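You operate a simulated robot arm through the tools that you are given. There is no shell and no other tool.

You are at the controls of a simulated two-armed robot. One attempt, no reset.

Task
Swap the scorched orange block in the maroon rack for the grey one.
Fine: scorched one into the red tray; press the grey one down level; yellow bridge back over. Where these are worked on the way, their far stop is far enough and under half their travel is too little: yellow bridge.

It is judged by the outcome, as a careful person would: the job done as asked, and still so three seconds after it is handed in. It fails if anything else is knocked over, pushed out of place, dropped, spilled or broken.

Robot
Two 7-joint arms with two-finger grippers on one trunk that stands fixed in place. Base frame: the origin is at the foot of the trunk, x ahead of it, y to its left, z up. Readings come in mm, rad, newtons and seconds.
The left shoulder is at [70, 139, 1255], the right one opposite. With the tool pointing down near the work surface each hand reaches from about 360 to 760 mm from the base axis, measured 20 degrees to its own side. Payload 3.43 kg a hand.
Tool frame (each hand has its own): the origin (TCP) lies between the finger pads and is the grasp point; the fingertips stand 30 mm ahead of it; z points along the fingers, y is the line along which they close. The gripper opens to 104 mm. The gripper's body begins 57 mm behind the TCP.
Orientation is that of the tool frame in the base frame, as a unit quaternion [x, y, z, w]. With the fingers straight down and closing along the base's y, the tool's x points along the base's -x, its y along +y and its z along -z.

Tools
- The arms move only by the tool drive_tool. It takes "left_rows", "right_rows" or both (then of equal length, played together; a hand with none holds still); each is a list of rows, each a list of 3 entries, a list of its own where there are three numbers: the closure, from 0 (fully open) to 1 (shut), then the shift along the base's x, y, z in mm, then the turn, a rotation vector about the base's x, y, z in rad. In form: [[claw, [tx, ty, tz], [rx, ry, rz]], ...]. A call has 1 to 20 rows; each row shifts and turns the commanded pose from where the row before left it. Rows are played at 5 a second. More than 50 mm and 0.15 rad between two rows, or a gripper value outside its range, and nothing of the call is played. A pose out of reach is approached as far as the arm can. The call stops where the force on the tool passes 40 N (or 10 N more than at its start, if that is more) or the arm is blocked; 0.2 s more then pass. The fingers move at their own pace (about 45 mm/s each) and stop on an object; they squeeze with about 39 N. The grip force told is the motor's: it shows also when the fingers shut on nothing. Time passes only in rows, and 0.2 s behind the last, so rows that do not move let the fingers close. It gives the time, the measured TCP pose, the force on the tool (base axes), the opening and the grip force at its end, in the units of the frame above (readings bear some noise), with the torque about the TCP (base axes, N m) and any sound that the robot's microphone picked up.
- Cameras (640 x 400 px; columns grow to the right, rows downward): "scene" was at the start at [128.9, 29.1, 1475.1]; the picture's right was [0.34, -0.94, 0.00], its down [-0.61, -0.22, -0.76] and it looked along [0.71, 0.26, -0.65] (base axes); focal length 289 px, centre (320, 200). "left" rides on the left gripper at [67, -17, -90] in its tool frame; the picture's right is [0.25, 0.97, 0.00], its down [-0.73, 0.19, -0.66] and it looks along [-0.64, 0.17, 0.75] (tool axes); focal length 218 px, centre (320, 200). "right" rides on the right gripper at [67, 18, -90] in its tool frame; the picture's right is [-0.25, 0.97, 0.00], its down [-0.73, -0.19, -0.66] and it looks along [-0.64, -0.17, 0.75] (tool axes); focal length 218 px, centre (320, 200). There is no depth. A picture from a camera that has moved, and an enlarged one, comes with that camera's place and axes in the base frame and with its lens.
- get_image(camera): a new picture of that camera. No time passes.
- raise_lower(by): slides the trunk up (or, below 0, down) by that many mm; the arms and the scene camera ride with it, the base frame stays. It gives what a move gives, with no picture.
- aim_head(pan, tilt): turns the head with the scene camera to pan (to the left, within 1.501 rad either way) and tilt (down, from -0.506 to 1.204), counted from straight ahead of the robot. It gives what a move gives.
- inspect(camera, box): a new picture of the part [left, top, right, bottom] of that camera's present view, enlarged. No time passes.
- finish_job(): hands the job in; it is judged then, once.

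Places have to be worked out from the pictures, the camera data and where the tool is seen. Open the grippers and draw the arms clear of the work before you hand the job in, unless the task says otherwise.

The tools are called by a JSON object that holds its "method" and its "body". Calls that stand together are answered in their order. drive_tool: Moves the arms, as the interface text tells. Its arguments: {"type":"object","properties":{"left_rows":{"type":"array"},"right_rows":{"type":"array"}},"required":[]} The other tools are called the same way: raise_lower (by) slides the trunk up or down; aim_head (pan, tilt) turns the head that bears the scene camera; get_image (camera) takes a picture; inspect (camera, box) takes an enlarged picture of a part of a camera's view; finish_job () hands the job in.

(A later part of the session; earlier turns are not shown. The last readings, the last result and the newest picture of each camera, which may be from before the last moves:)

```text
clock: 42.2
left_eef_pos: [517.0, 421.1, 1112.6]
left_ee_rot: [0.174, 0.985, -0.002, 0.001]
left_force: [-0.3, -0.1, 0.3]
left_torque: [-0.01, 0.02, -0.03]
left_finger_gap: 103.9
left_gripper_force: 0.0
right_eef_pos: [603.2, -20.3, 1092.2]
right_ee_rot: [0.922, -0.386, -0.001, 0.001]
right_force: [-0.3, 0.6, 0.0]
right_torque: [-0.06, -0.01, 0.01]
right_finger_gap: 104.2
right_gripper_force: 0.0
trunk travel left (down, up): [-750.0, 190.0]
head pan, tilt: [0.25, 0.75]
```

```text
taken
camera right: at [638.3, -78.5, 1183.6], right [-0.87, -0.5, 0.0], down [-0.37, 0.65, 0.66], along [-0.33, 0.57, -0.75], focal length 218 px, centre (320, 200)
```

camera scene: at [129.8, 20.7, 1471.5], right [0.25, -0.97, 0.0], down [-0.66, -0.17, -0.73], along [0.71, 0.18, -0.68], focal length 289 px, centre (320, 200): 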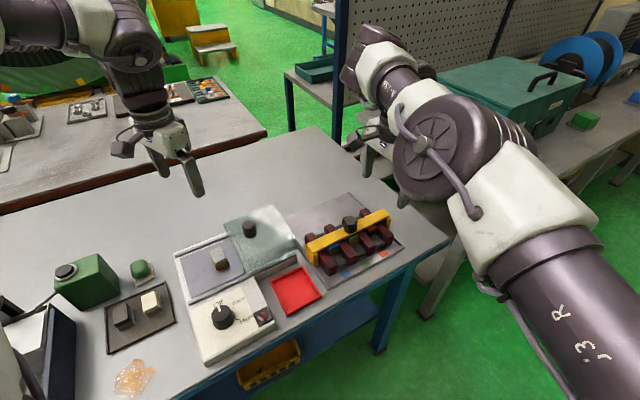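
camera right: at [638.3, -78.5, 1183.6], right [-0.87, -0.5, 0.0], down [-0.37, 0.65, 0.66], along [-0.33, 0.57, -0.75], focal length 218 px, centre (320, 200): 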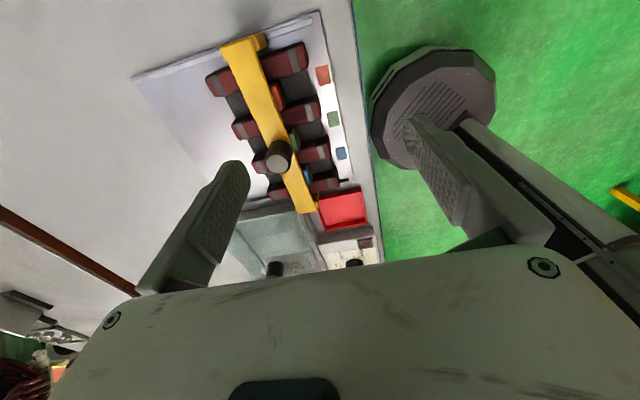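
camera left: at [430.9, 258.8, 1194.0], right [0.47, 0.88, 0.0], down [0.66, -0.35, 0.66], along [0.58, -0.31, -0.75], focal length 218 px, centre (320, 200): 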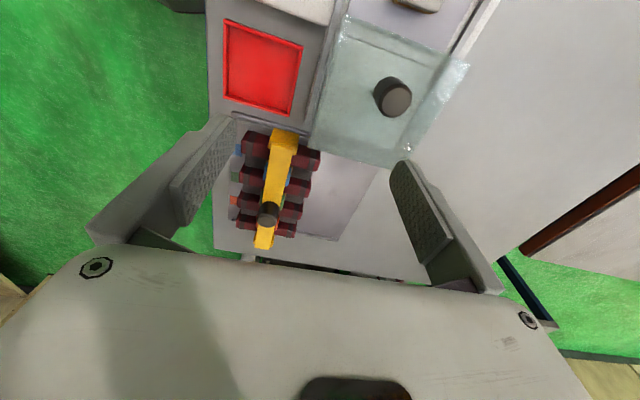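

Yaw +135° is reached, jaws now along the slot direction. I pull the left arm well away to the left and test how far the right hand reaches toward the red tray and the hotplate.

{"method": "drive_tool", "body": {"left_rows": [[0, [-30, 30, 20], [0, 0, 0]], [0, [-30, 30, 20], [0, 0, 0]], [0, [-30, 30, 20], [0, 0, 0]], [0, [-30, 30, 20], [0, 0, 0]], [0, [-30, 30, 20], [0, 0, 0]], [0, [-20, 30, 20], [0, 0, 0]]]}}

{"method": "drive_tool", "body": {"right_rows": [[0, [-25, 35, 0], [0, 0, 0]], [0, [-25, 35, 0], [0, 0, 0]], [0, [-25, 35, 0], [0, 0, 0]], [0, [-25, 35, 0], [0, 0, 0]], [0, [-25, 35, 0], [0, 0, 0]]]}}

{"method": "get_image", "body": {"camera": "scene"}}

{"method": "get_image", "body": {"camera": "right"}}

```text
clock: 43.6
left_eef_pos: [345.9, 599.6, 1232.5]
left_ee_rot: [0.174, 0.985, -0.003, 0.001]
left_force: [0.1, 0.4, 0.2]
left_torque: [0.03, -0.02, -0.02]
left_finger_gap: 103.9
left_gripper_force: 0.1
right_eef_pos: [603.7, -18.7, 1094.0]
right_ee_rot: [0.922, -0.388, -0.001, 0.0]
right_force: [0.5, 0.2, 0.3]
right_torque: [0.0, -0.01, -0.02]
right_finger_gap: 104.2
right_gripper_force: 0.1
trunk travel left (down, up): [-750.0, 190.0]
head pan, tilt: [0.25, 0.75]
```

```text
clock: 44.8
left_eef_pos: [343.9, 600.6, 1231.5]
left_ee_rot: [0.173, 0.985, -0.003, 0.002]
left_force: [0.0, 0.7, -0.2]
left_torque: [-0.01, -0.05, -0.03]
left_finger_gap: 103.9
left_gripper_force: 0.1
right_eef_pos: [476.9, 157.3, 1091.7]
right_ee_rot: [0.922, -0.388, 0.0, 0.001]
right_force: [-0.3, 0.0, -0.7]
right_torque: [-0.01, -0.03, -0.01]
right_finger_gap: 104.1
right_gripper_force: 0.0
trunk travel left (down, up): [-750.0, 190.0]
head pan, tilt: [0.25, 0.75]
```

```text
taken
camera scene: at [128.0, 23.3, 1471.7], right [0.25, -0.97, 0.0], down [-0.66, -0.17, -0.73], along [0.71, 0.18, -0.68], focal length 289 px, centre (320, 200)
```

scene: 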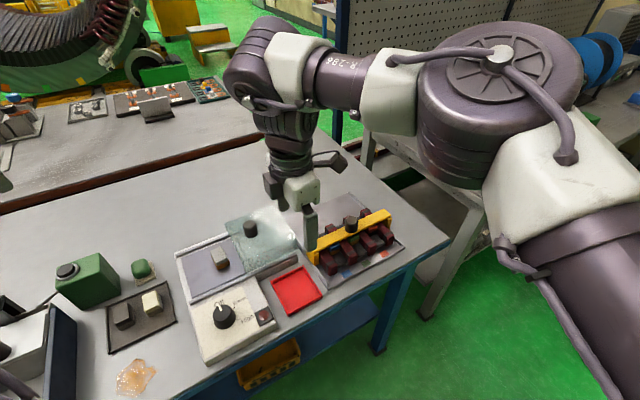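

```text
taken
camera right: at [511.2, 98.6, 1181.2], right [-0.87, -0.5, 0.0], down [-0.37, 0.66, 0.66], along [-0.33, 0.57, -0.75], focal length 218 px, centre (320, 200)
```

right: 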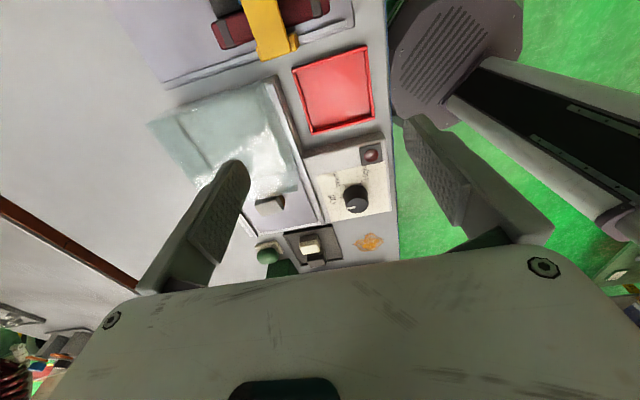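

The right hand is over the red tray with no limit. I carry on left toward the grey block at the same height.

{"method": "drive_tool", "body": {"right_rows": [[0, [-2, 40, 0], [0, 0, 0]], [0, [-2, 40, 0], [0, 0, 0]], [0, [-2, 40, 0], [0, 0, 0]], [0, [-2, 40, 0], [0, 0, 0]], [0, [-2, 30, 0], [0, 0, 0]]]}}

{"method": "get_image", "body": {"camera": "scene"}}

{"method": "get_image", "body": {"camera": "right"}}

```text
clock: 46.0
left_eef_pos: [345.2, 600.6, 1232.1]
left_ee_rot: [0.174, 0.985, -0.003, 0.001]
left_force: [-1.0, -0.6, -0.3]
left_torque: [-0.03, 0.01, -0.01]
left_finger_gap: 103.8
left_gripper_force: 0.0
right_eef_pos: [421.7, 185.3, 1089.7]
right_ee_rot: [0.922, -0.387, -0.002, -0.001]
right_force: [-0.6, 0.2, 0.7]
right_torque: [-0.01, 0.05, -0.01]
right_finger_gap: 104.0
right_gripper_force: 0.1
right hand out of reach, approached as far as the arm can: row 1, 2, 3, 4, 5
trunk travel left (down, up): [-750.0, 190.0]
head pan, tilt: [0.25, 0.75]
```

```text
taken
camera scene: at [129.2, 20.9, 1471.6], right [0.25, -0.97, 0.0], down [-0.66, -0.17, -0.73], along [0.71, 0.18, -0.68], focal length 289 px, centre (320, 200)
```

scene: 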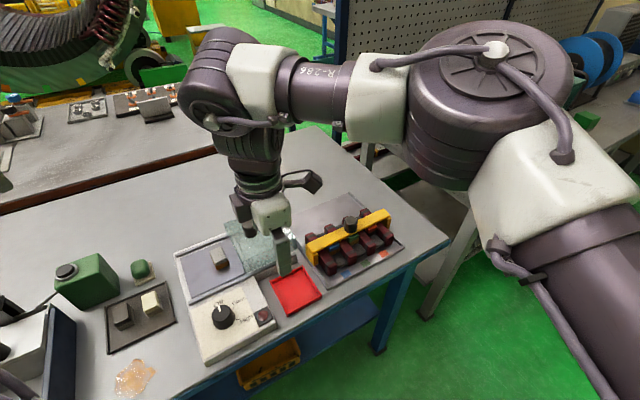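

```text
taken
camera right: at [455.2, 125.6, 1179.1], right [-0.87, -0.5, 0.0], down [-0.37, 0.65, 0.66], along [-0.33, 0.57, -0.75], focal length 218 px, centre (320, 200)
```

right: 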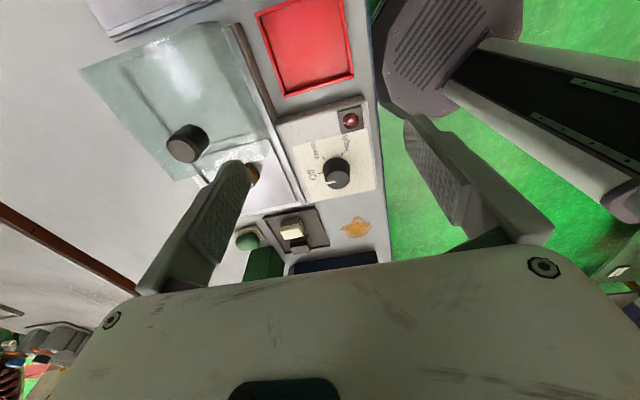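

The right arm's inward limit is about y≈200 here, while the left arm covers the hotplate; so the right hand will do the rack and tray, and the left hand will pass the grey block over via the tray area. Lowering the trunk by ~200 mm puts both arms at their best working height; first I raise both hands to stay clear.

{"method": "drive_tool", "body": {"left_rows": [[0, [0, -20, 40], [0, 0, 0]], [0, [0, -20, 40], [0, 0, 0]], [0, [0, 0, 20], [0, 0, 0]], [0, [0, 0, 0], [0, 0, 0]], [0, [0, 0, 0], [0, 0, 0]], [0, [0, 0, 0], [0, 0, 0]]], "right_rows": [[0, [25, -30, 25], [0, 0, 0]], [0, [25, -30, 25], [0, 0, 0]], [0, [25, -30, 25], [0, 0, 0]], [0, [25, -30, 25], [0, 0, 0]], [0, [25, -30, 25], [0, 0, 0]], [0, [0, -30, 35], [0, 0, 0]]]}}

{"method": "raise_lower", "body": {"by": -200}}

{"method": "aim_head", "body": {"pan": 0.3, "tilt": 0.65}}

{"method": "get_image", "body": {"camera": "scene"}}

{"method": "get_image", "body": {"camera": "right"}}

```text
clock: 47.4
left_eef_pos: [338.7, 560.3, 1317.0]
left_ee_rot: [0.174, 0.985, -0.001, 0.003]
left_force: [-0.1, 0.1, 0.8]
left_torque: [0.03, -0.01, 0.01]
left_finger_gap: 104.3
left_gripper_force: 0.0
left hand out of reach, approached as far as the arm can: row 3
right_eef_pos: [545.2, 1.8, 1247.4]
right_ee_rot: [0.922, -0.386, -0.001, 0.0]
right_force: [-0.3, 0.1, 0.7]
right_torque: [-0.01, -0.01, 0.02]
right_finger_gap: 104.0
right_gripper_force: 0.1
trunk travel left (down, up): [-750.0, 190.0]
head pan, tilt: [0.25, 0.75]
```

```text
clock: 49.6
left_eef_pos: [340.5, 561.6, 1117.4]
left_ee_rot: [0.174, 0.985, 0.0, 0.002]
left_force: [-0.4, -0.5, 0.3]
left_torque: [0.01, 0.0, -0.03]
left_finger_gap: 104.3
left_gripper_force: 0.2
right_eef_pos: [547.0, 2.2, 1046.4]
right_ee_rot: [0.922, -0.388, -0.001, 0.0]
right_force: [0.2, -0.4, 0.6]
right_torque: [0.02, -0.03, 0.05]
right_finger_gap: 103.9
right_gripper_force: 0.0
trunk travel left (down, up): [-550.0, 390.0]
head pan, tilt: [0.25, 0.75]
```

```text
clock: 50.2
left_eef_pos: [340.3, 561.5, 1116.7]
left_ee_rot: [0.174, 0.985, -0.002, 0.002]
left_force: [0.3, 0.6, 0.1]
left_torque: [-0.02, 0.02, -0.02]
left_finger_gap: 104.0
left_gripper_force: 0.1
right_eef_pos: [547.5, 3.3, 1045.2]
right_ee_rot: [0.922, -0.388, -0.001, 0.0]
right_force: [-0.7, -0.4, 0.6]
right_torque: [-0.02, 0.03, -0.03]
right_finger_gap: 103.9
right_gripper_force: 0.0
trunk travel left (down, up): [-550.0, 390.0]
head pan, tilt: [0.3, 0.649]
```

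```text
taken
camera scene: at [132.2, 25.7, 1280.1], right [0.3, -0.96, 0.0], down [-0.58, -0.18, -0.8], along [0.76, 0.24, -0.61], focal length 289 px, centre (320, 200)
```

scene: 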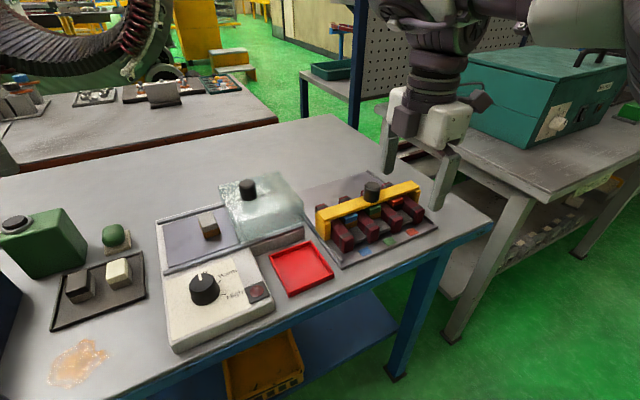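

```text
taken
camera right: at [581.2, -57.3, 1135.8], right [-0.87, -0.5, 0.0], down [-0.37, 0.65, 0.66], along [-0.33, 0.57, -0.75], focal length 218 px, centre (320, 200)
```

right: 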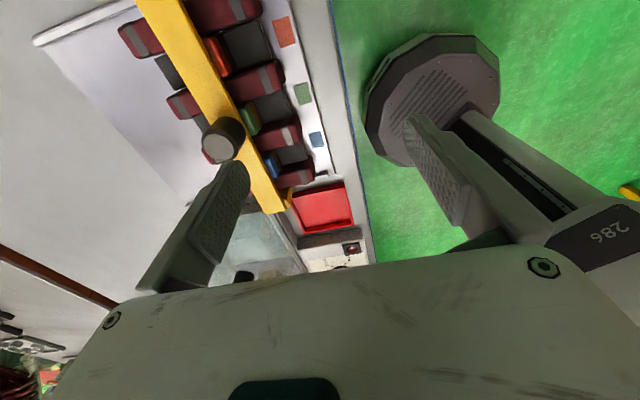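

Much better working height. I enlarge the scene view on the rack, the hotplate with the grey block, and the tray.

{"method": "inspect", "body": {"camera": "scene", "box": [290, 160, 450, 280]}}

{"method": "inspect", "body": {"camera": "scene", "box": [150, 170, 340, 310]}}

{"method": "inspect", "body": {"camera": "scene", "box": [50, 200, 160, 330]}}

{"method": "inspect", "body": {"camera": "right", "box": [100, 0, 380, 220]}}

```text
3.33 times, centred on (370, 220) of scene
camera zoom: at [132.2, 25.7, 1280.1], right [0.3, -0.96, 0.0], down [-0.58, -0.18, -0.8], along [0.76, 0.24, -0.61], focal length 964 px, centre (153, 133)
```

zoom: 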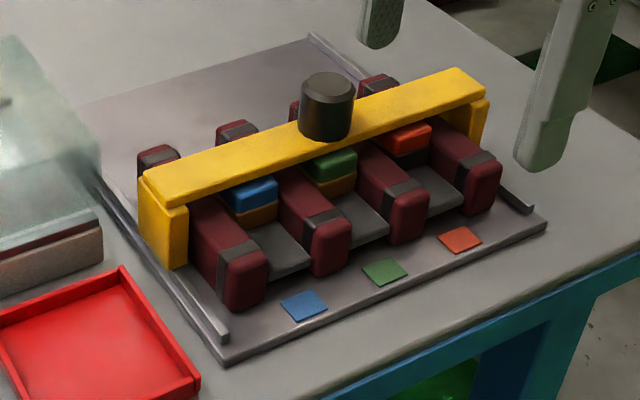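

```text
2.86 times, centred on (245, 240) of scene
camera zoom: at [132.2, 25.7, 1280.1], right [0.3, -0.96, 0.0], down [-0.58, -0.18, -0.8], along [0.76, 0.24, -0.61], focal length 827 px, centre (534, 86)
```

zoom: 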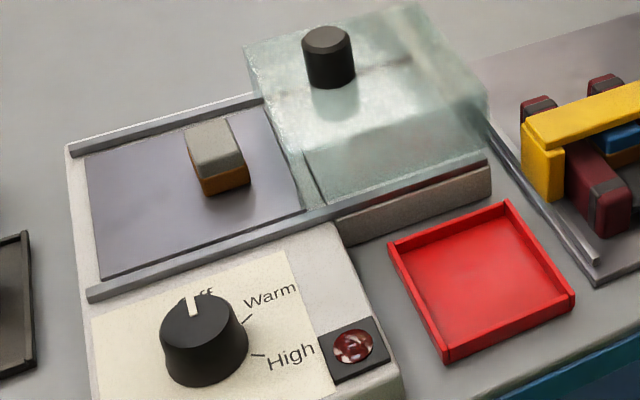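

```text
3.08 times, centred on (105, 265) of scene
camera zoom: at [132.2, 25.7, 1280.1], right [0.3, -0.96, 0.0], down [-0.58, -0.18, -0.8], along [0.76, 0.24, -0.61], focal length 890 px, centre (982, 0)
```

zoom: 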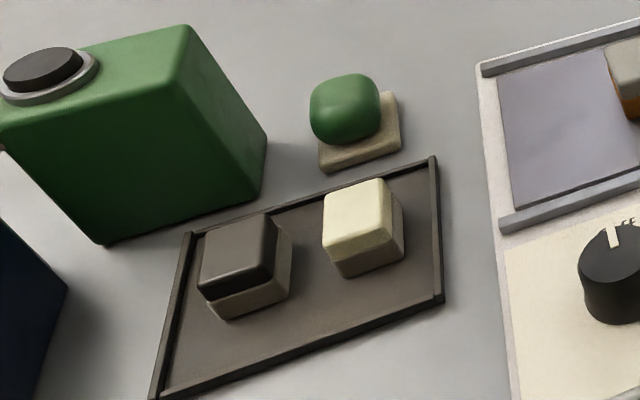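

```text
1.82 times, centred on (240, 110) of right
camera zoom: at [581.2, -57.3, 1135.8], right [-0.87, -0.5, 0.0], down [-0.37, 0.65, 0.66], along [-0.33, 0.57, -0.75], focal length 397 px, centre (466, 364)
```

zoom: 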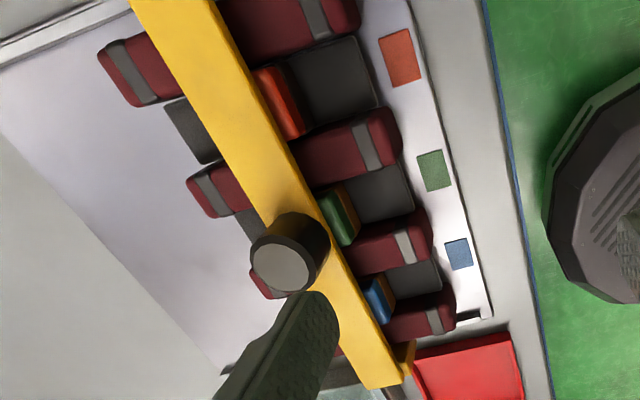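

The picture shows the rack: swatch/slot rows run along [0.707, −0.707], slots along [0.707, 0.707]; I put the orange block's centre near [651, 24], top ≈910, and the knob axis near [611, 67], top ≈960. I bring the open right hand above the knob, high enough to clear it.

{"method": "drive_tool", "body": {"right_rows": [[0, [22, 22, 0], [0, 0, 0.01]], [0, [22, 22, 0], [0, 0, 0]], [0, [20, 20, -5], [0, 0, 0]], [0, [0, 0, 0], [0, 0, 0]]]}}

{"method": "get_image", "body": {"camera": "right"}}

{"method": "get_image", "body": {"camera": "scene"}}

```text
clock: 51.2
left_eef_pos: [341.4, 561.4, 1116.5]
left_ee_rot: [0.173, 0.985, -0.001, 0.002]
left_force: [0.5, -0.2, 0.3]
left_torque: [0.01, 0.0, 0.04]
left_finger_gap: 104.0
left_gripper_force: 0.1
right_eef_pos: [580.2, 46.9, 1032.2]
right_ee_rot: [0.922, -0.387, -0.003, -0.003]
right_force: [0.5, -0.3, 0.7]
right_torque: [-0.01, 0.03, -0.02]
right_finger_gap: 104.2
right_gripper_force: 0.1
right hand out of reach, approached as far as the arm can: row 2, 3
trunk travel left (down, up): [-550.0, 390.0]
head pan, tilt: [0.3, 0.649]
```

```text
taken
camera right: at [614.7, -13.4, 1122.3], right [-0.87, -0.5, 0.0], down [-0.37, 0.65, 0.66], along [-0.33, 0.58, -0.75], focal length 218 px, centre (320, 200)
```

right: 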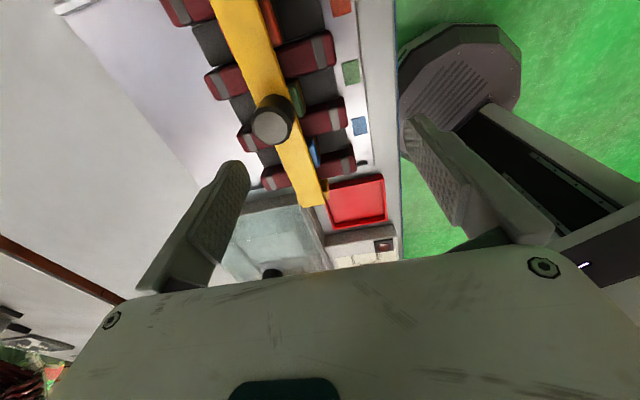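

```text
taken
camera scene: at [132.4, 26.3, 1280.1], right [0.3, -0.96, 0.0], down [-0.58, -0.18, -0.8], along [0.76, 0.24, -0.6], focal length 289 px, centre (320, 200)
```

scene: 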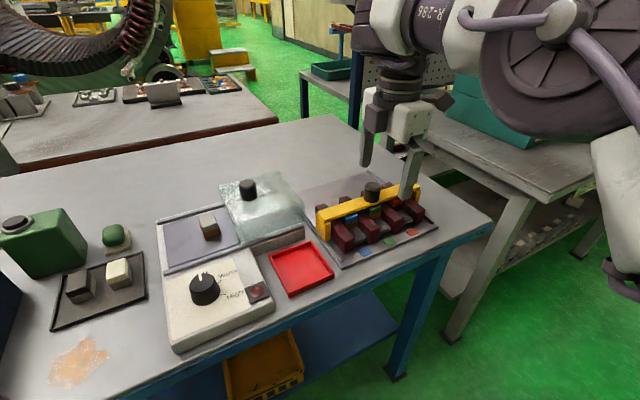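

The right hand is limited here too, short of the knob. I probe whether it can extend further out on its own side (right-forward) and come back in from there, staying above the other bench's height.

{"method": "drive_tool", "body": {"right_rows": [[0, [10, -40, 10], [0, 0, 0]], [0, [10, -40, 5], [0, 0, 0]], [0, [20, -40, 0], [0, 0, 0]], [0, [30, -30, 0], [0, 0, 0]], [0, [30, -30, 0], [0, 0, 0]], [0, [30, 0, 0], [0, 0, 0]], [0, [30, 0, 0], [0, 0, 0]]]}}

{"method": "get_image", "body": {"camera": "scene"}}

```text
clock: 52.8
left_eef_pos: [339.1, 561.1, 1117.0]
left_ee_rot: [0.172, 0.985, -0.001, 0.002]
left_force: [0.1, -0.7, 0.1]
left_torque: [0.0, 0.0, 0.01]
left_finger_gap: 104.1
left_gripper_force: 0.0
right_eef_pos: [602.0, -62.5, 1034.5]
right_ee_rot: [0.924, -0.383, 0.0, 0.0]
right_force: [-1.0, 0.3, -1.2]
right_torque: [-0.02, 0.02, 0.01]
right_finger_gap: 103.9
right_gripper_force: 0.0
right hand out of reach, approached as far as the arm can: row 1, 2, 3, 4, 5, 6, 7
trunk travel left (down, up): [-550.0, 390.0]
head pan, tilt: [0.3, 0.649]
```

```text
taken
camera scene: at [132.3, 25.7, 1280.1], right [0.3, -0.96, 0.0], down [-0.58, -0.18, -0.8], along [0.76, 0.24, -0.6], focal length 289 px, centre (320, 200)
```

scene: 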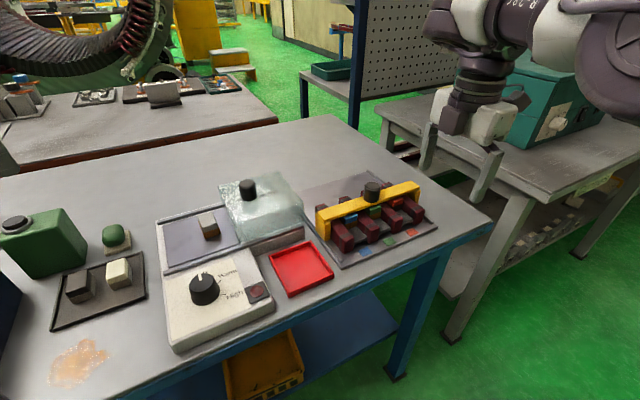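

The forearm apparently has to slope down to the wrist, so the reach grows when the hand is low relative to the shoulder: the start trunk height is the right one. I raise the trunk back by 200 and bring the right hand down to about z=1000 beside the rack before extending.

{"method": "raise_lower", "body": {"by": 200}}

{"method": "drive_tool", "body": {"right_rows": [[0, [0, 0, -45], [0, 0, 0]], [0, [0, 0, -45], [0, 0, 0]], [0, [0, 0, -45], [0, 0, 0]], [0, [0, 0, -45], [0, 0, 0]], [0, [0, 0, -30], [0, 0, 0]], [0, [15, 25, 0], [0, 0, 0]], [0, [15, 25, 0], [0, 0, 0]], [0, [15, 25, 0], [0, 0, 0]]]}}

{"method": "get_image", "body": {"camera": "scene"}}

```text
clock: 55.0
left_eef_pos: [340.9, 561.8, 1316.9]
left_ee_rot: [0.174, 0.985, -0.001, 0.002]
left_force: [-0.8, 0.2, -0.6]
left_torque: [-0.01, 0.03, 0.01]
left_finger_gap: 103.8
left_gripper_force: 0.0
right_eef_pos: [602.4, -62.1, 1235.2]
right_ee_rot: [0.924, -0.383, -0.001, 0.001]
right_force: [-0.1, -0.3, -0.2]
right_torque: [0.0, -0.02, -0.01]
right_finger_gap: 104.0
right_gripper_force: 0.0
trunk travel left (down, up): [-750.0, 190.0]
head pan, tilt: [0.3, 0.649]
```

```text
clock: 56.8
left_eef_pos: [340.7, 563.2, 1316.3]
left_ee_rot: [0.173, 0.985, -0.002, 0.002]
left_force: [0.1, 0.1, -0.5]
left_torque: [0.0, -0.01, 0.0]
left_finger_gap: 104.1
left_gripper_force: 0.1
right_eef_pos: [640.7, 14.1, 1024.5]
right_ee_rot: [0.924, -0.382, -0.001, 0.0]
right_force: [-0.6, 0.3, 0.5]
right_torque: [-0.03, 0.0, 0.04]
right_finger_gap: 103.8
right_gripper_force: 0.0
right hand out of reach, approached as far as the arm can: row 8
trunk travel left (down, up): [-750.0, 190.0]
head pan, tilt: [0.3, 0.649]
```

```text
taken
camera scene: at [131.9, 26.8, 1480.2], right [0.3, -0.96, 0.0], down [-0.58, -0.18, -0.8], along [0.76, 0.24, -0.6], focal length 289 px, centre (320, 200)
```

scene: 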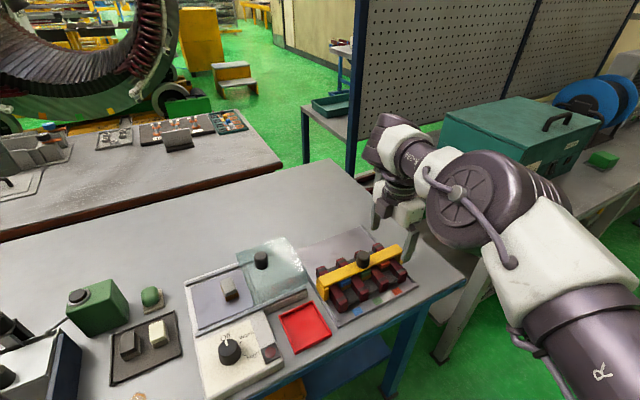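

Reach is clearly better now. I test the path over the knob line at z≈1000 (fingertips ≈970, above the knob) and further along the slide direction.

{"method": "drive_tool", "body": {"right_rows": [[0, [-15, 25, -10], [0, 0, 0]], [0, [-15, 28, -14], [0, 0, 0]], [0, [15, 15, 0], [0, 0, 0]], [0, [15, 15, 0], [0, 0, 0]], [0, [15, 15, 0], [0, 0, 0]], [0, [15, 15, 0], [0, 0, 0]]]}}

{"method": "get_image", "body": {"camera": "right"}}

```text
clock: 58.2
left_eef_pos: [339.9, 559.6, 1315.8]
left_ee_rot: [0.174, 0.985, -0.002, 0.002]
left_force: [-0.8, 0.1, 0.8]
left_torque: [0.0, 0.0, -0.02]
left_finger_gap: 104.2
left_gripper_force: 0.1
right_eef_pos: [615.5, 69.7, 1002.2]
right_ee_rot: [0.924, -0.382, -0.001, -0.001]
right_force: [0.1, 1.5, -0.3]
right_torque: [-0.02, 0.03, -0.01]
right_finger_gap: 104.1
right_gripper_force: 0.1
right hand out of reach, approached as far as the arm can: row 3, 4, 5, 6
trunk travel left (down, up): [-750.0, 190.0]
head pan, tilt: [0.3, 0.649]
```

```text
taken
camera right: at [649.7, 10.7, 1091.4], right [-0.86, -0.51, 0.0], down [-0.38, 0.65, 0.66], along [-0.33, 0.57, -0.75], focal length 218 px, centre (320, 200)
```

right: 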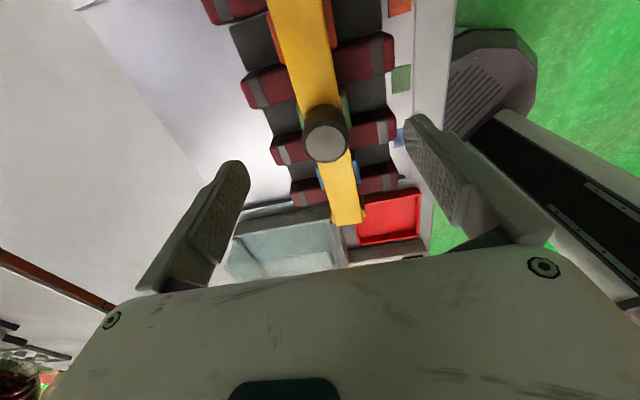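

The hand just reaches the knob here. I raise the trunk 100 mm and come back down to the same height to see how much farther along the slide direction it gets.

{"method": "raise_lower", "body": {"by": 100}}

{"method": "drive_tool", "body": {"right_rows": [[0, [0, 0, -45], [0, 0, 0]], [0, [0, 0, -45], [0, 0, 0]], [0, [0, 0, -10], [0, 0, 0]], [0, [15, 15, 0], [0, 0, 0]], [0, [15, 15, 0], [0, 0, 0]], [0, [15, 15, 0], [0, 0, 0]], [0, [15, 15, 0], [0, 0, 0]], [0, [15, 15, 0], [0, 0, 0]]]}}

```text
clock: 59.5
left_eef_pos: [341.1, 561.0, 1416.3]
left_ee_rot: [0.174, 0.985, -0.001, 0.003]
left_force: [0.5, 0.6, 0.2]
left_torque: [0.02, 0.04, 0.01]
left_finger_gap: 104.1
left_gripper_force: 0.1
right_eef_pos: [614.8, 71.5, 1101.5]
right_ee_rot: [0.924, -0.383, -0.001, -0.001]
right_force: [-0.2, 1.0, -0.3]
right_torque: [-0.01, -0.04, 0.0]
right_finger_gap: 104.1
right_gripper_force: 0.0
trunk travel left (down, up): [-850.0, 90.0]
head pan, tilt: [0.3, 0.649]
```

```text
clock: 61.3
left_eef_pos: [341.2, 560.6, 1416.0]
left_ee_rot: [0.174, 0.985, -0.002, 0.002]
left_force: [-0.3, 0.7, 0.4]
left_torque: [0.02, 0.03, 0.0]
left_finger_gap: 104.2
left_gripper_force: 0.0
right_eef_pos: [606.5, 67.5, 1010.2]
right_ee_rot: [0.924, -0.383, 0.0, -0.003]
right_force: [0.1, 0.0, 0.7]
right_torque: [0.02, 0.01, 0.0]
right_finger_gap: 104.0
right_gripper_force: 0.1
right hand out of reach, approached as far as the arm can: row 2, 4, 5, 6, 7, 8
trunk travel left (down, up): [-850.0, 90.0]
head pan, tilt: [0.3, 0.649]
```

The best relative height for the right arm lies about 250 mm below the shoulder. I lift the right hand by 165 mm, lower the trunk by 160 to match, and then test the upright reach over the orange slot.

{"method": "drive_tool", "body": {"right_rows": [[0, [0, -5, 42], [0, 0, 0]], [0, [0, -5, 42], [0, 0, 0]], [0, [0, -5, 42], [0, 0, 0]], [0, [0, -5, 42], [0, 0, 0]]]}}

{"method": "raise_lower", "body": {"by": -160}}

{"method": "drive_tool", "body": {"right_rows": [[0, [15, -10, 0], [0, 0, 0]], [0, [15, -10, 0], [0, 0, 0]], [0, [15, -5, 0], [0, 0, 0]], [0, [5, 0, -10], [0, 0, 0]], [0, [5, 0, -8], [0, 0, 0]]]}}

```text
clock: 62.3
left_eef_pos: [340.1, 560.4, 1417.9]
left_ee_rot: [0.174, 0.985, -0.001, 0.003]
left_force: [-0.4, -0.4, -0.2]
left_torque: [0.02, 0.05, 0.0]
left_finger_gap: 103.9
left_gripper_force: 0.1
right_eef_pos: [606.2, 48.9, 1177.7]
right_ee_rot: [0.924, -0.383, 0.0, -0.001]
right_force: [0.0, 0.1, 0.3]
right_torque: [-0.01, -0.03, 0.01]
right_finger_gap: 103.8
right_gripper_force: 0.0
trunk travel left (down, up): [-850.0, 90.0]
head pan, tilt: [0.3, 0.649]
```

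```text
clock: 64.2
left_eef_pos: [341.7, 561.1, 1255.6]
left_ee_rot: [0.174, 0.985, -0.001, 0.004]
left_force: [0.7, -0.8, 0.5]
left_torque: [-0.02, 0.03, 0.01]
left_finger_gap: 103.9
left_gripper_force: 0.1
right_eef_pos: [606.6, 50.7, 1016.5]
right_ee_rot: [0.924, -0.382, -0.001, -0.001]
right_force: [-1.0, -0.4, -0.1]
right_torque: [0.01, 0.01, 0.02]
right_finger_gap: 104.0
right_gripper_force: 0.0
trunk travel left (down, up): [-690.0, 250.0]
head pan, tilt: [0.3, 0.649]
```

```text
clock: 65.4
left_eef_pos: [340.7, 560.4, 1255.7]
left_ee_rot: [0.174, 0.985, -0.001, 0.001]
left_force: [-0.4, 0.7, -0.1]
left_torque: [0.01, -0.03, -0.01]
left_finger_gap: 104.2
left_gripper_force: 0.0
right_eef_pos: [636.6, 25.9, 995.2]
right_ee_rot: [0.924, -0.383, -0.001, -0.003]
right_force: [0.3, -0.4, 0.1]
right_torque: [0.01, 0.0, 0.06]
right_finger_gap: 104.0
right_gripper_force: 0.0
right hand out of reach, approached as far as the arm can: row 2, 3, 5
trunk travel left (down, up): [-690.0, 250.0]
head pan, tilt: [0.3, 0.649]
```

Upright the right hand stops at about x=637 here, 15 mm short of the orange block. I check the arm's extension on its own side to learn whether this is a true arm-length limit.

{"method": "drive_tool", "body": {"right_rows": [[0, [0, -45, 0], [0, 0, 0]], [0, [0, -45, 0], [0, 0, 0]], [0, [0, -45, 0], [0, 0, 0]], [0, [0, -45, 0], [0, 0, 0]], [0, [10, -45, 0], [0, 0, 0]], [0, [20, 0, 0], [0, 0, 0]], [0, [20, 0, 0], [0, 0, 0]], [0, [20, 0, 0], [0, 0, 0]]]}}

{"method": "get_image", "body": {"camera": "scene"}}

```text
clock: 67.2
left_eef_pos: [339.9, 559.3, 1257.7]
left_ee_rot: [0.174, 0.985, -0.001, 0.002]
left_force: [-0.4, -0.4, 0.0]
left_torque: [0.03, -0.04, 0.03]
left_finger_gap: 104.1
left_gripper_force: 0.0
right_eef_pos: [673.2, -203.3, 997.0]
right_ee_rot: [0.924, -0.382, 0.0, -0.001]
right_force: [-0.8, 0.4, 1.0]
right_torque: [-0.01, -0.04, -0.01]
right_finger_gap: 104.1
right_gripper_force: 0.1
right hand out of reach, approached as far as the arm can: row 7, 8
trunk travel left (down, up): [-690.0, 250.0]
head pan, tilt: [0.3, 0.649]
```

```text
taken
camera scene: at [131.6, 23.9, 1420.3], right [0.3, -0.96, 0.0], down [-0.58, -0.18, -0.8], along [0.76, 0.24, -0.6], focal length 289 px, centre (320, 200)
```

scene: 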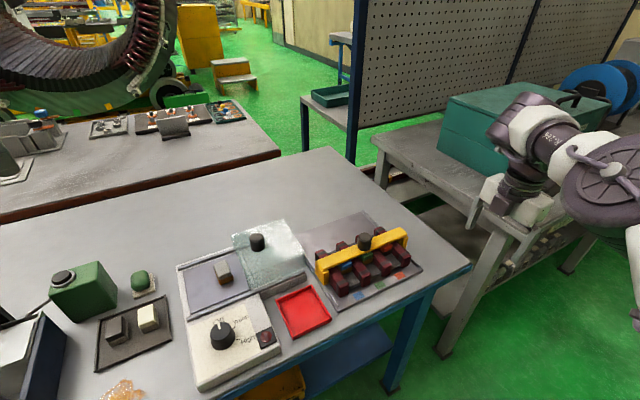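

On its own side the arm goes further, so inward it is simply near its limit. For sliding the bridge I'll grip the knob from its two sides (jaws along the row, yaw +45°) and lean the hand forward about the jaw axis, which keeps the pads flush and brings the wrist back within reach. I turn and move toward the knob now.

{"method": "drive_tool", "body": {"right_rows": [[0, [-6.5, 18, 5], [0, 0, -0.143]], [0, [-6.5, 18, 5], [0, 0, -0.143]], [0, [-6.5, 18, 5], [0, 0, -0.143]], [0, [-6.5, 18, 5], [0, 0, -0.143]], [0, [-6.5, 18, 5], [0, 0, -0.143]], [0, [-6.5, 18, 5], [0, 0, -0.143]], [0, [-6.5, 18, 5], [0, 0, -0.143]], [0, [-6.5, 18, 5], [0, 0, -0.143]], [0, [-6.5, 18, 5], [0, 0, -0.143]], [0, [-6.5, 18, 5], [0, 0, -0.143]], [0, [-6.5, 18, 5], [0, 0, -0.141]]]}}

{"method": "drive_tool", "body": {"right_rows": [[0, [0, 10, 0], [0.102, -0.102, 0]], [0, [0, 10, 0], [0.102, -0.102, 0]], [0, [0, 10, 0], [0.102, -0.102, 0]], [0, [0, 10, 0], [0.102, -0.102, 0]]]}}

{"method": "get_image", "body": {"camera": "right"}}

{"method": "get_image", "body": {"camera": "scene"}}

```text
clock: 69.6
left_eef_pos: [340.3, 562.4, 1257.0]
left_ee_rot: [0.174, 0.985, -0.002, 0.002]
left_force: [-1.2, -0.2, -0.6]
left_torque: [0.0, -0.01, -0.03]
left_finger_gap: 103.7
left_gripper_force: 0.1
right_eef_pos: [603.2, -2.3, 1050.3]
right_ee_rot: [-0.382, 0.924, -0.001, 0.002]
right_force: [0.0, -0.3, -0.5]
right_torque: [-0.01, -0.03, -0.01]
right_finger_gap: 103.8
right_gripper_force: 0.1
trunk travel left (down, up): [-690.0, 250.0]
head pan, tilt: [0.3, 0.649]
```

```text
clock: 70.6
left_eef_pos: [341.2, 558.4, 1256.6]
left_ee_rot: [0.174, 0.985, 0.0, 0.002]
left_force: [0.2, -0.1, 0.5]
left_torque: [0.02, 0.01, 0.01]
left_finger_gap: 104.1
left_gripper_force: 0.0
right_eef_pos: [603.6, 34.6, 1050.5]
right_ee_rot: [-0.365, 0.886, 0.109, 0.265]
right_force: [0.1, -0.5, 0.7]
right_torque: [0.04, 0.0, 0.04]
right_finger_gap: 104.0
right_gripper_force: 0.0
trunk travel left (down, up): [-690.0, 250.0]
head pan, tilt: [0.3, 0.649]
```

```text
taken
camera right: at [515.8, -26.8, 1088.3], right [-0.53, 0.83, 0.14], down [0.31, 0.04, 0.95], along [0.79, 0.55, -0.28], focal length 218 px, centre (320, 200)
```

right: 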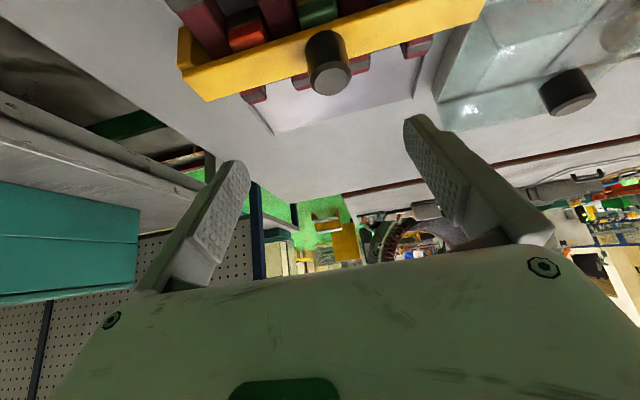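

```text
taken
camera scene: at [132.5, 23.9, 1420.2], right [0.3, -0.96, 0.0], down [-0.58, -0.18, -0.8], along [0.76, 0.24, -0.6], focal length 289 px, centre (320, 200)
```

scene: 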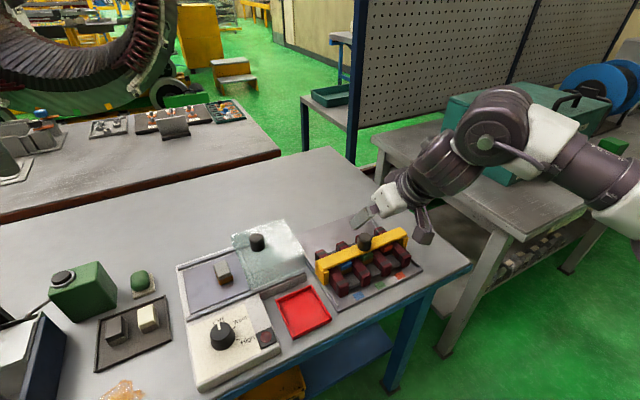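

The forward lean of 33° is reachable, and the knob is seen at about [611, 66]. I move the open hand so the fingers straddle the knob along the row, descending to TCP z≈970 (tips just above the bridge top at ≈931).

{"method": "drive_tool", "body": {"right_rows": [[0, [0, 24, 0], [0, 0, 0]], [0, [0, 0, -40], [0, 0, 0]], [0, [0, 0, -30], [0, 0, 0]], [0, [0, 0, -10], [0, 0, 0]]]}}

{"method": "get_image", "body": {"camera": "right"}}

{"method": "inspect", "body": {"camera": "scene", "box": [290, 160, 450, 310]}}

```text
clock: 71.6
left_eef_pos: [339.5, 561.8, 1256.9]
left_ee_rot: [0.174, 0.985, -0.001, 0.002]
left_force: [-0.4, 0.5, -0.1]
left_torque: [-0.02, -0.03, 0.01]
left_finger_gap: 104.1
left_gripper_force: 0.1
right_eef_pos: [602.4, 61.1, 968.4]
right_ee_rot: [-0.367, 0.886, 0.108, 0.264]
right_force: [-0.8, 0.1, 1.2]
right_torque: [0.02, 0.01, 0.03]
right_finger_gap: 104.0
right_gripper_force: 0.0
trunk travel left (down, up): [-690.0, 250.0]
head pan, tilt: [0.3, 0.649]
```

```text
taken
camera right: at [515.4, -1.0, 1007.8], right [-0.53, 0.83, 0.14], down [0.31, 0.05, 0.95], along [0.79, 0.55, -0.28], focal length 218 px, centre (320, 200)
```

right: 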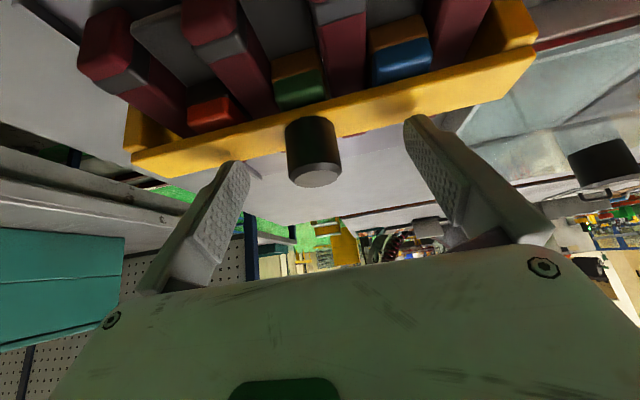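

```text
2.67 times, centred on (370, 235) of scene
camera zoom: at [132.1, 26.7, 1420.2], right [0.3, -0.96, 0.0], down [-0.58, -0.18, -0.8], along [0.76, 0.24, -0.6], focal length 772 px, centre (187, 107)
```

zoom: 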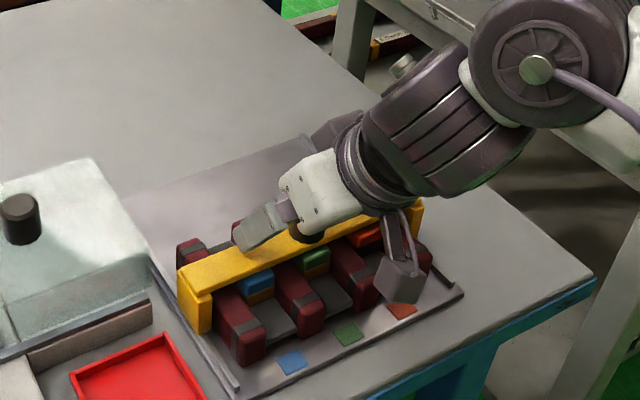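

The knob is between the fingers, about 2 mm off-centre, with good pad overlap. I shift 2 mm along the row and close on it.

{"method": "drive_tool", "body": {"right_rows": [[0, [1.5, -1.5, -1], [0, 0, 0]], [0.6, [0, 0, 0], [0, 0, 0]], [0.8, [0, 0, 0], [0, 0, 0]], [0.8, [0, 0, 0], [0, 0, 0]], [0.8, [0, 0, 0], [0, 0, 0]], [0.8, [0, 0, 0], [0, 0, 0]]]}}

{"method": "get_image", "body": {"camera": "right"}}

```text
clock: 73.0
left_eef_pos: [341.8, 561.3, 1256.8]
left_ee_rot: [0.173, 0.985, -0.001, 0.002]
left_force: [0.1, -0.7, 0.2]
left_torque: [0.03, -0.04, 0.03]
left_finger_gap: 104.0
left_gripper_force: 0.2
right_eef_pos: [605.3, 57.5, 968.1]
right_ee_rot: [-0.367, 0.886, 0.108, 0.264]
right_force: [3.2, -1.3, 0.5]
right_torque: [0.12, 0.12, -0.03]
right_finger_gap: 31.8
right_gripper_force: 29.4
trunk travel left (down, up): [-690.0, 250.0]
head pan, tilt: [0.3, 0.649]
```

```text
taken
camera right: at [517.6, -3.4, 1006.3], right [-0.53, 0.83, 0.14], down [0.31, 0.04, 0.95], along [0.79, 0.55, -0.28], focal length 218 px, centre (320, 200)
```

right: 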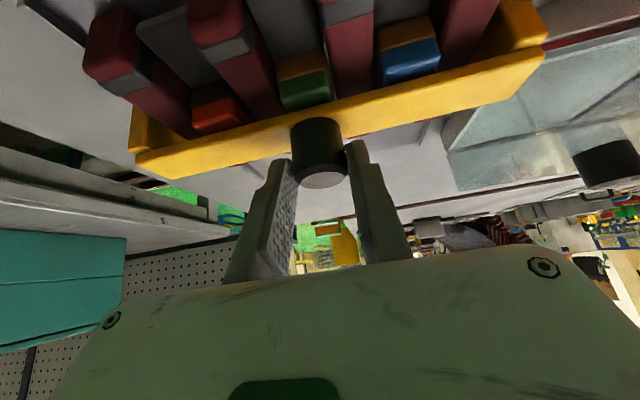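

The knob is gripped (31.8 mm). I slide it gently 15 mm away along [0.707, 0.707] and check the force and whether the bridge follows.

{"method": "drive_tool", "body": {"right_rows": [[1, [0, 0, 0], [0, 0, 0]], [1, [3.5, 3.5, 0], [0, 0, 0]], [1, [3.5, 3.5, 0], [0, 0, 0]], [1, [3.5, 3.5, 0], [0, 0, 0]]]}}

{"method": "get_image", "body": {"camera": "right"}}

{"method": "inspect", "body": {"camera": "scene", "box": [290, 160, 450, 310]}}

```text
clock: 74.0
left_eef_pos: [341.9, 560.9, 1256.7]
left_ee_rot: [0.174, 0.985, -0.001, 0.002]
left_force: [-0.3, -0.3, 0.4]
left_torque: [0.0, -0.05, -0.04]
left_finger_gap: 104.1
left_gripper_force: 0.1
right_eef_pos: [615.3, 68.3, 967.8]
right_ee_rot: [-0.366, 0.886, 0.108, 0.264]
right_force: [1.3, -2.9, -2.1]
right_torque: [-0.07, 0.25, -0.3]
right_finger_gap: 31.3
right_gripper_force: 45.1
trunk travel left (down, up): [-690.0, 250.0]
head pan, tilt: [0.3, 0.649]
```

```text
taken
camera right: at [528.8, 7.7, 1006.3], right [-0.53, 0.83, 0.14], down [0.31, 0.04, 0.95], along [0.79, 0.55, -0.28], focal length 218 px, centre (320, 200)
```

right: 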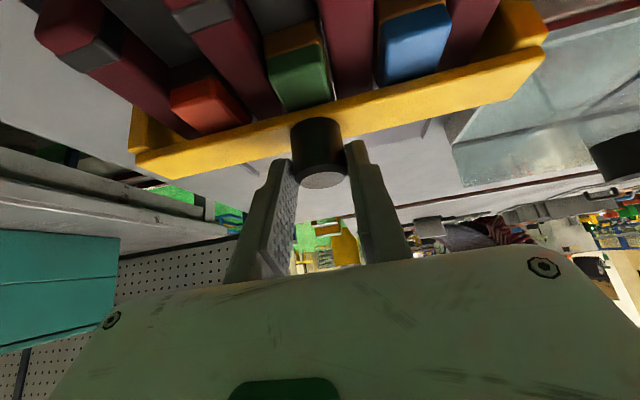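

```text
2.67 times, centred on (370, 235) of scene
camera zoom: at [133.3, 25.1, 1420.0], right [0.3, -0.96, 0.0], down [-0.58, -0.18, -0.8], along [0.76, 0.24, -0.61], focal length 772 px, centre (187, 107)
```

zoom: 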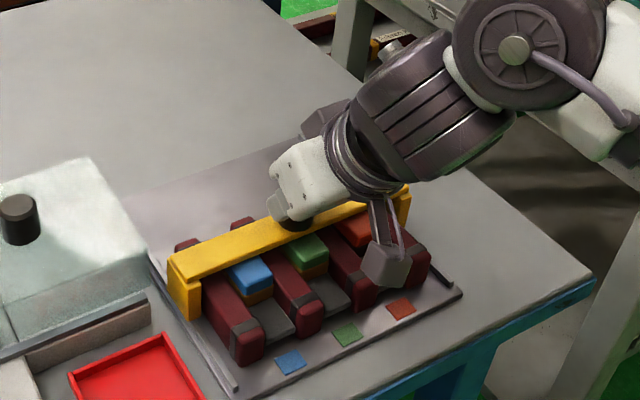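

The bridge slides freely with little force. I carry on sliding along the rails.

{"method": "drive_tool", "body": {"right_rows": [[1, [5.6, 5.6, 0], [0, 0, 0]], [1, [5.6, 5.6, 0], [0, 0, 0]], [1, [5.6, 5.6, 0], [0, 0, 0]], [1, [5.6, 5.6, 0], [0, 0, 0]], [1, [5.6, 5.6, 0], [0, 0, 0]], [1, [5.6, 5.6, 0], [0, 0, 0]], [1, [5.6, 5.6, 0], [0, 0, 0]], [1, [5.6, 5.6, 0], [0, 0, 0]], [1, [5.6, 5.6, 0], [0, 0, 0]], [1, [5.6, 5.6, 0], [0, 0, 0]]]}}

{"method": "get_image", "body": {"camera": "right"}}

{"method": "inspect", "body": {"camera": "scene", "box": [290, 160, 450, 310]}}

```text
clock: 76.2
left_eef_pos: [342.5, 560.8, 1256.0]
left_ee_rot: [0.174, 0.985, -0.001, 0.001]
left_force: [0.6, 0.3, 0.7]
left_torque: [0.0, 0.0, -0.02]
left_finger_gap: 103.8
left_gripper_force: 0.1
right_eef_pos: [671.1, 125.5, 968.2]
right_ee_rot: [-0.366, 0.886, 0.109, 0.263]
right_force: [4.5, -4.3, -3.5]
right_torque: [0.06, 0.37, 0.02]
right_finger_gap: 31.3
right_gripper_force: 45.2
trunk travel left (down, up): [-690.0, 250.0]
head pan, tilt: [0.3, 0.649]
```

```text
taken
camera right: at [584.8, 63.7, 1006.3], right [-0.53, 0.83, 0.14], down [0.31, 0.04, 0.95], along [0.79, 0.55, -0.29], focal length 218 px, centre (320, 200)
```

right: 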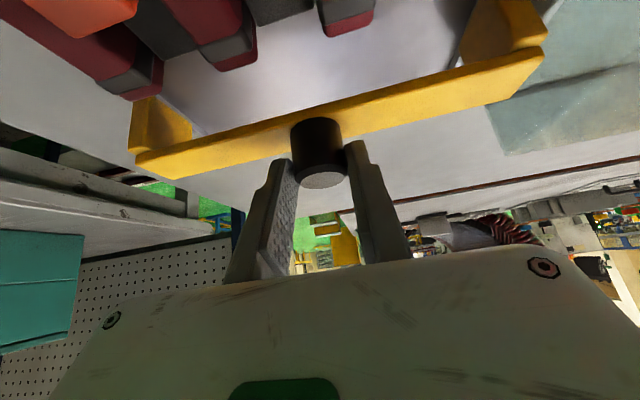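

```text
2.67 times, centred on (370, 235) of scene
camera zoom: at [134.2, 25.3, 1419.9], right [0.3, -0.96, 0.0], down [-0.58, -0.18, -0.8], along [0.76, 0.24, -0.61], focal length 772 px, centre (187, 107)
```

zoom: 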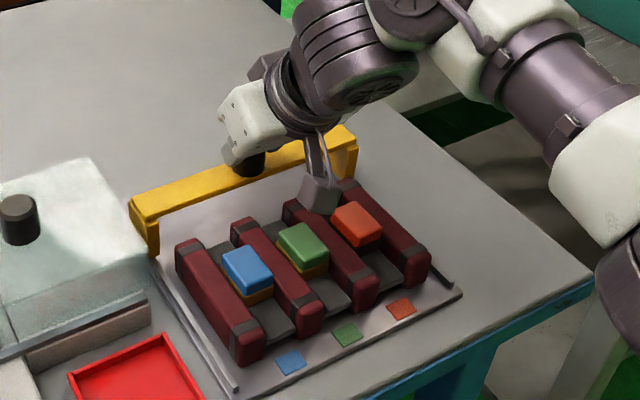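

The bridge has gone ~95 mm and stands clear behind the ridges. I continue toward its far stop.

{"method": "drive_tool", "body": {"right_rows": [[1, [4.2, 4.2, 0], [0, 0, 0]], [1, [4.2, 4.2, 0], [0, 0, 0]], [1, [4.2, 4.2, 0], [0, 0, 0]], [1, [4.2, 4.2, 0], [0, 0, 0]], [1, [4.2, 4.2, 0], [0, 0, 0]], [1, [4.2, 4.2, 0], [0, 0, 0]]]}}

{"method": "inspect", "body": {"camera": "scene", "box": [290, 160, 450, 310]}}

{"method": "get_image", "body": {"camera": "right"}}

```text
clock: 77.6
left_eef_pos: [336.2, 557.2, 1260.5]
left_ee_rot: [0.174, 0.985, 0.001, 0.004]
left_force: [-0.4, 0.0, 0.6]
left_torque: [-0.01, -0.01, 0.01]
left_finger_gap: 104.3
left_gripper_force: 0.0
right_eef_pos: [689.9, 142.3, 967.3]
right_ee_rot: [-0.369, 0.886, 0.108, 0.259]
right_force: [-28.4, -26.3, -6.8]
right_torque: [-0.27, 0.93, 0.03]
right_finger_gap: 32.0
right_gripper_force: 45.0
trunk travel left (down, up): [-690.0, 250.0]
head pan, tilt: [0.3, 0.649]
```

```text
2.67 times, centred on (370, 235) of scene
camera zoom: at [126.2, 19.8, 1420.7], right [0.29, -0.96, 0.0], down [-0.57, -0.17, -0.8], along [0.76, 0.24, -0.6], focal length 772 px, centre (187, 107)
```

zoom: 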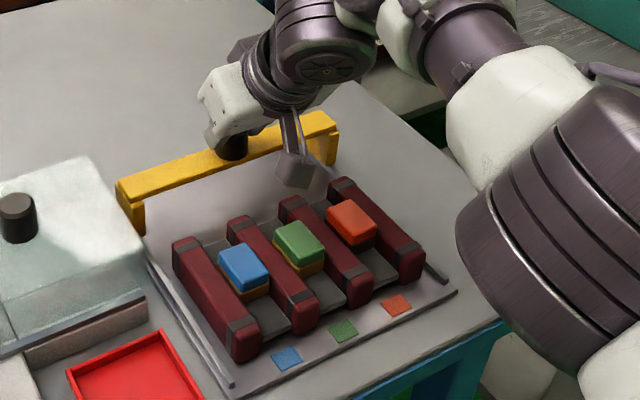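

```text
taken
camera right: at [603.7, 82.2, 1007.4], right [-0.54, 0.83, 0.13], down [0.32, 0.05, 0.95], along [0.78, 0.55, -0.29], focal length 218 px, centre (320, 200)
```

right: 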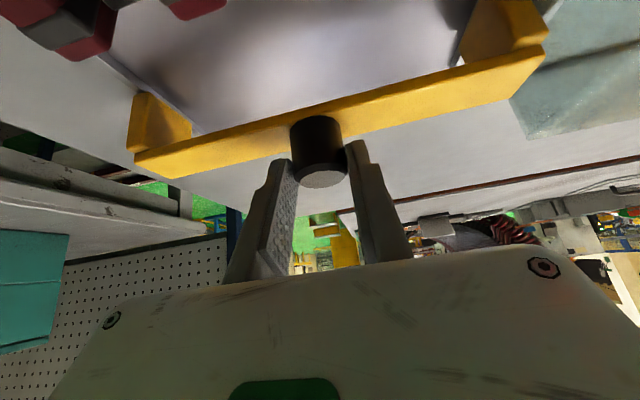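

The bridge has reached its far stop (about 120 mm of travel, ~39 N against it). I relax the push slightly, open the fingers and lift the hand off the knob.

{"method": "drive_tool", "body": {"right_rows": [[1, [-1.5, -1.5, 0], [0, 0, 0]], [0.6, [0, 0, 0], [0, 0, 0]], [0.3, [0, 0, 0], [0, 0, 0]], [0.3, [0, 0, 0], [0, 0, 0]], [0.3, [-8, -8, 18], [0, 0, 0]], [0.3, [-10, -10, 25], [0, 0, 0]], [0.3, [-10, -10, 25], [0, 0, 0]], [0.3, [-10, -10, 15], [0, 0, 0]]]}}

{"method": "get_image", "body": {"camera": "right"}}

{"method": "inspect", "body": {"camera": "scene", "box": [290, 160, 450, 310]}}

```text
clock: 79.4
left_eef_pos: [340.8, 560.6, 1258.0]
left_ee_rot: [0.174, 0.985, -0.001, 0.003]
left_force: [0.0, -0.9, -0.4]
left_torque: [0.04, -0.01, 0.0]
left_finger_gap: 104.1
left_gripper_force: 0.2
right_eef_pos: [656.4, 109.6, 1050.1]
right_ee_rot: [-0.366, 0.886, 0.108, 0.264]
right_force: [0.3, 0.0, 0.4]
right_torque: [-0.01, -0.01, 0.03]
right_finger_gap: 72.7
right_gripper_force: 0.0
trunk travel left (down, up): [-690.0, 250.0]
head pan, tilt: [0.3, 0.649]
```

```text
taken
camera right: at [568.9, 48.6, 1088.9], right [-0.53, 0.83, 0.14], down [0.31, 0.04, 0.95], along [0.79, 0.55, -0.28], focal length 218 px, centre (320, 200)
```

right: 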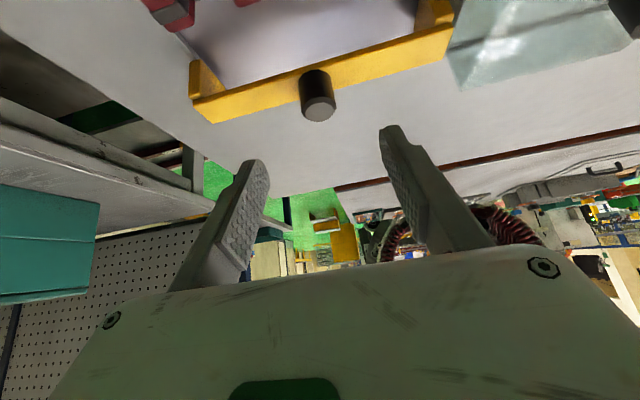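

```text
2.67 times, centred on (370, 235) of scene
camera zoom: at [131.8, 25.0, 1420.2], right [0.3, -0.96, 0.0], down [-0.58, -0.18, -0.8], along [0.76, 0.24, -0.6], focal length 772 px, centre (187, 107)
```

zoom: 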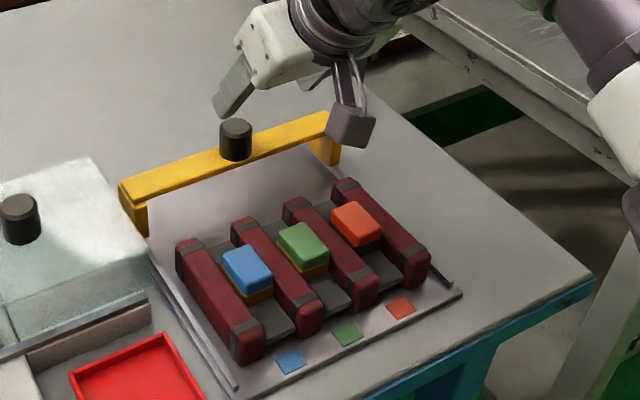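

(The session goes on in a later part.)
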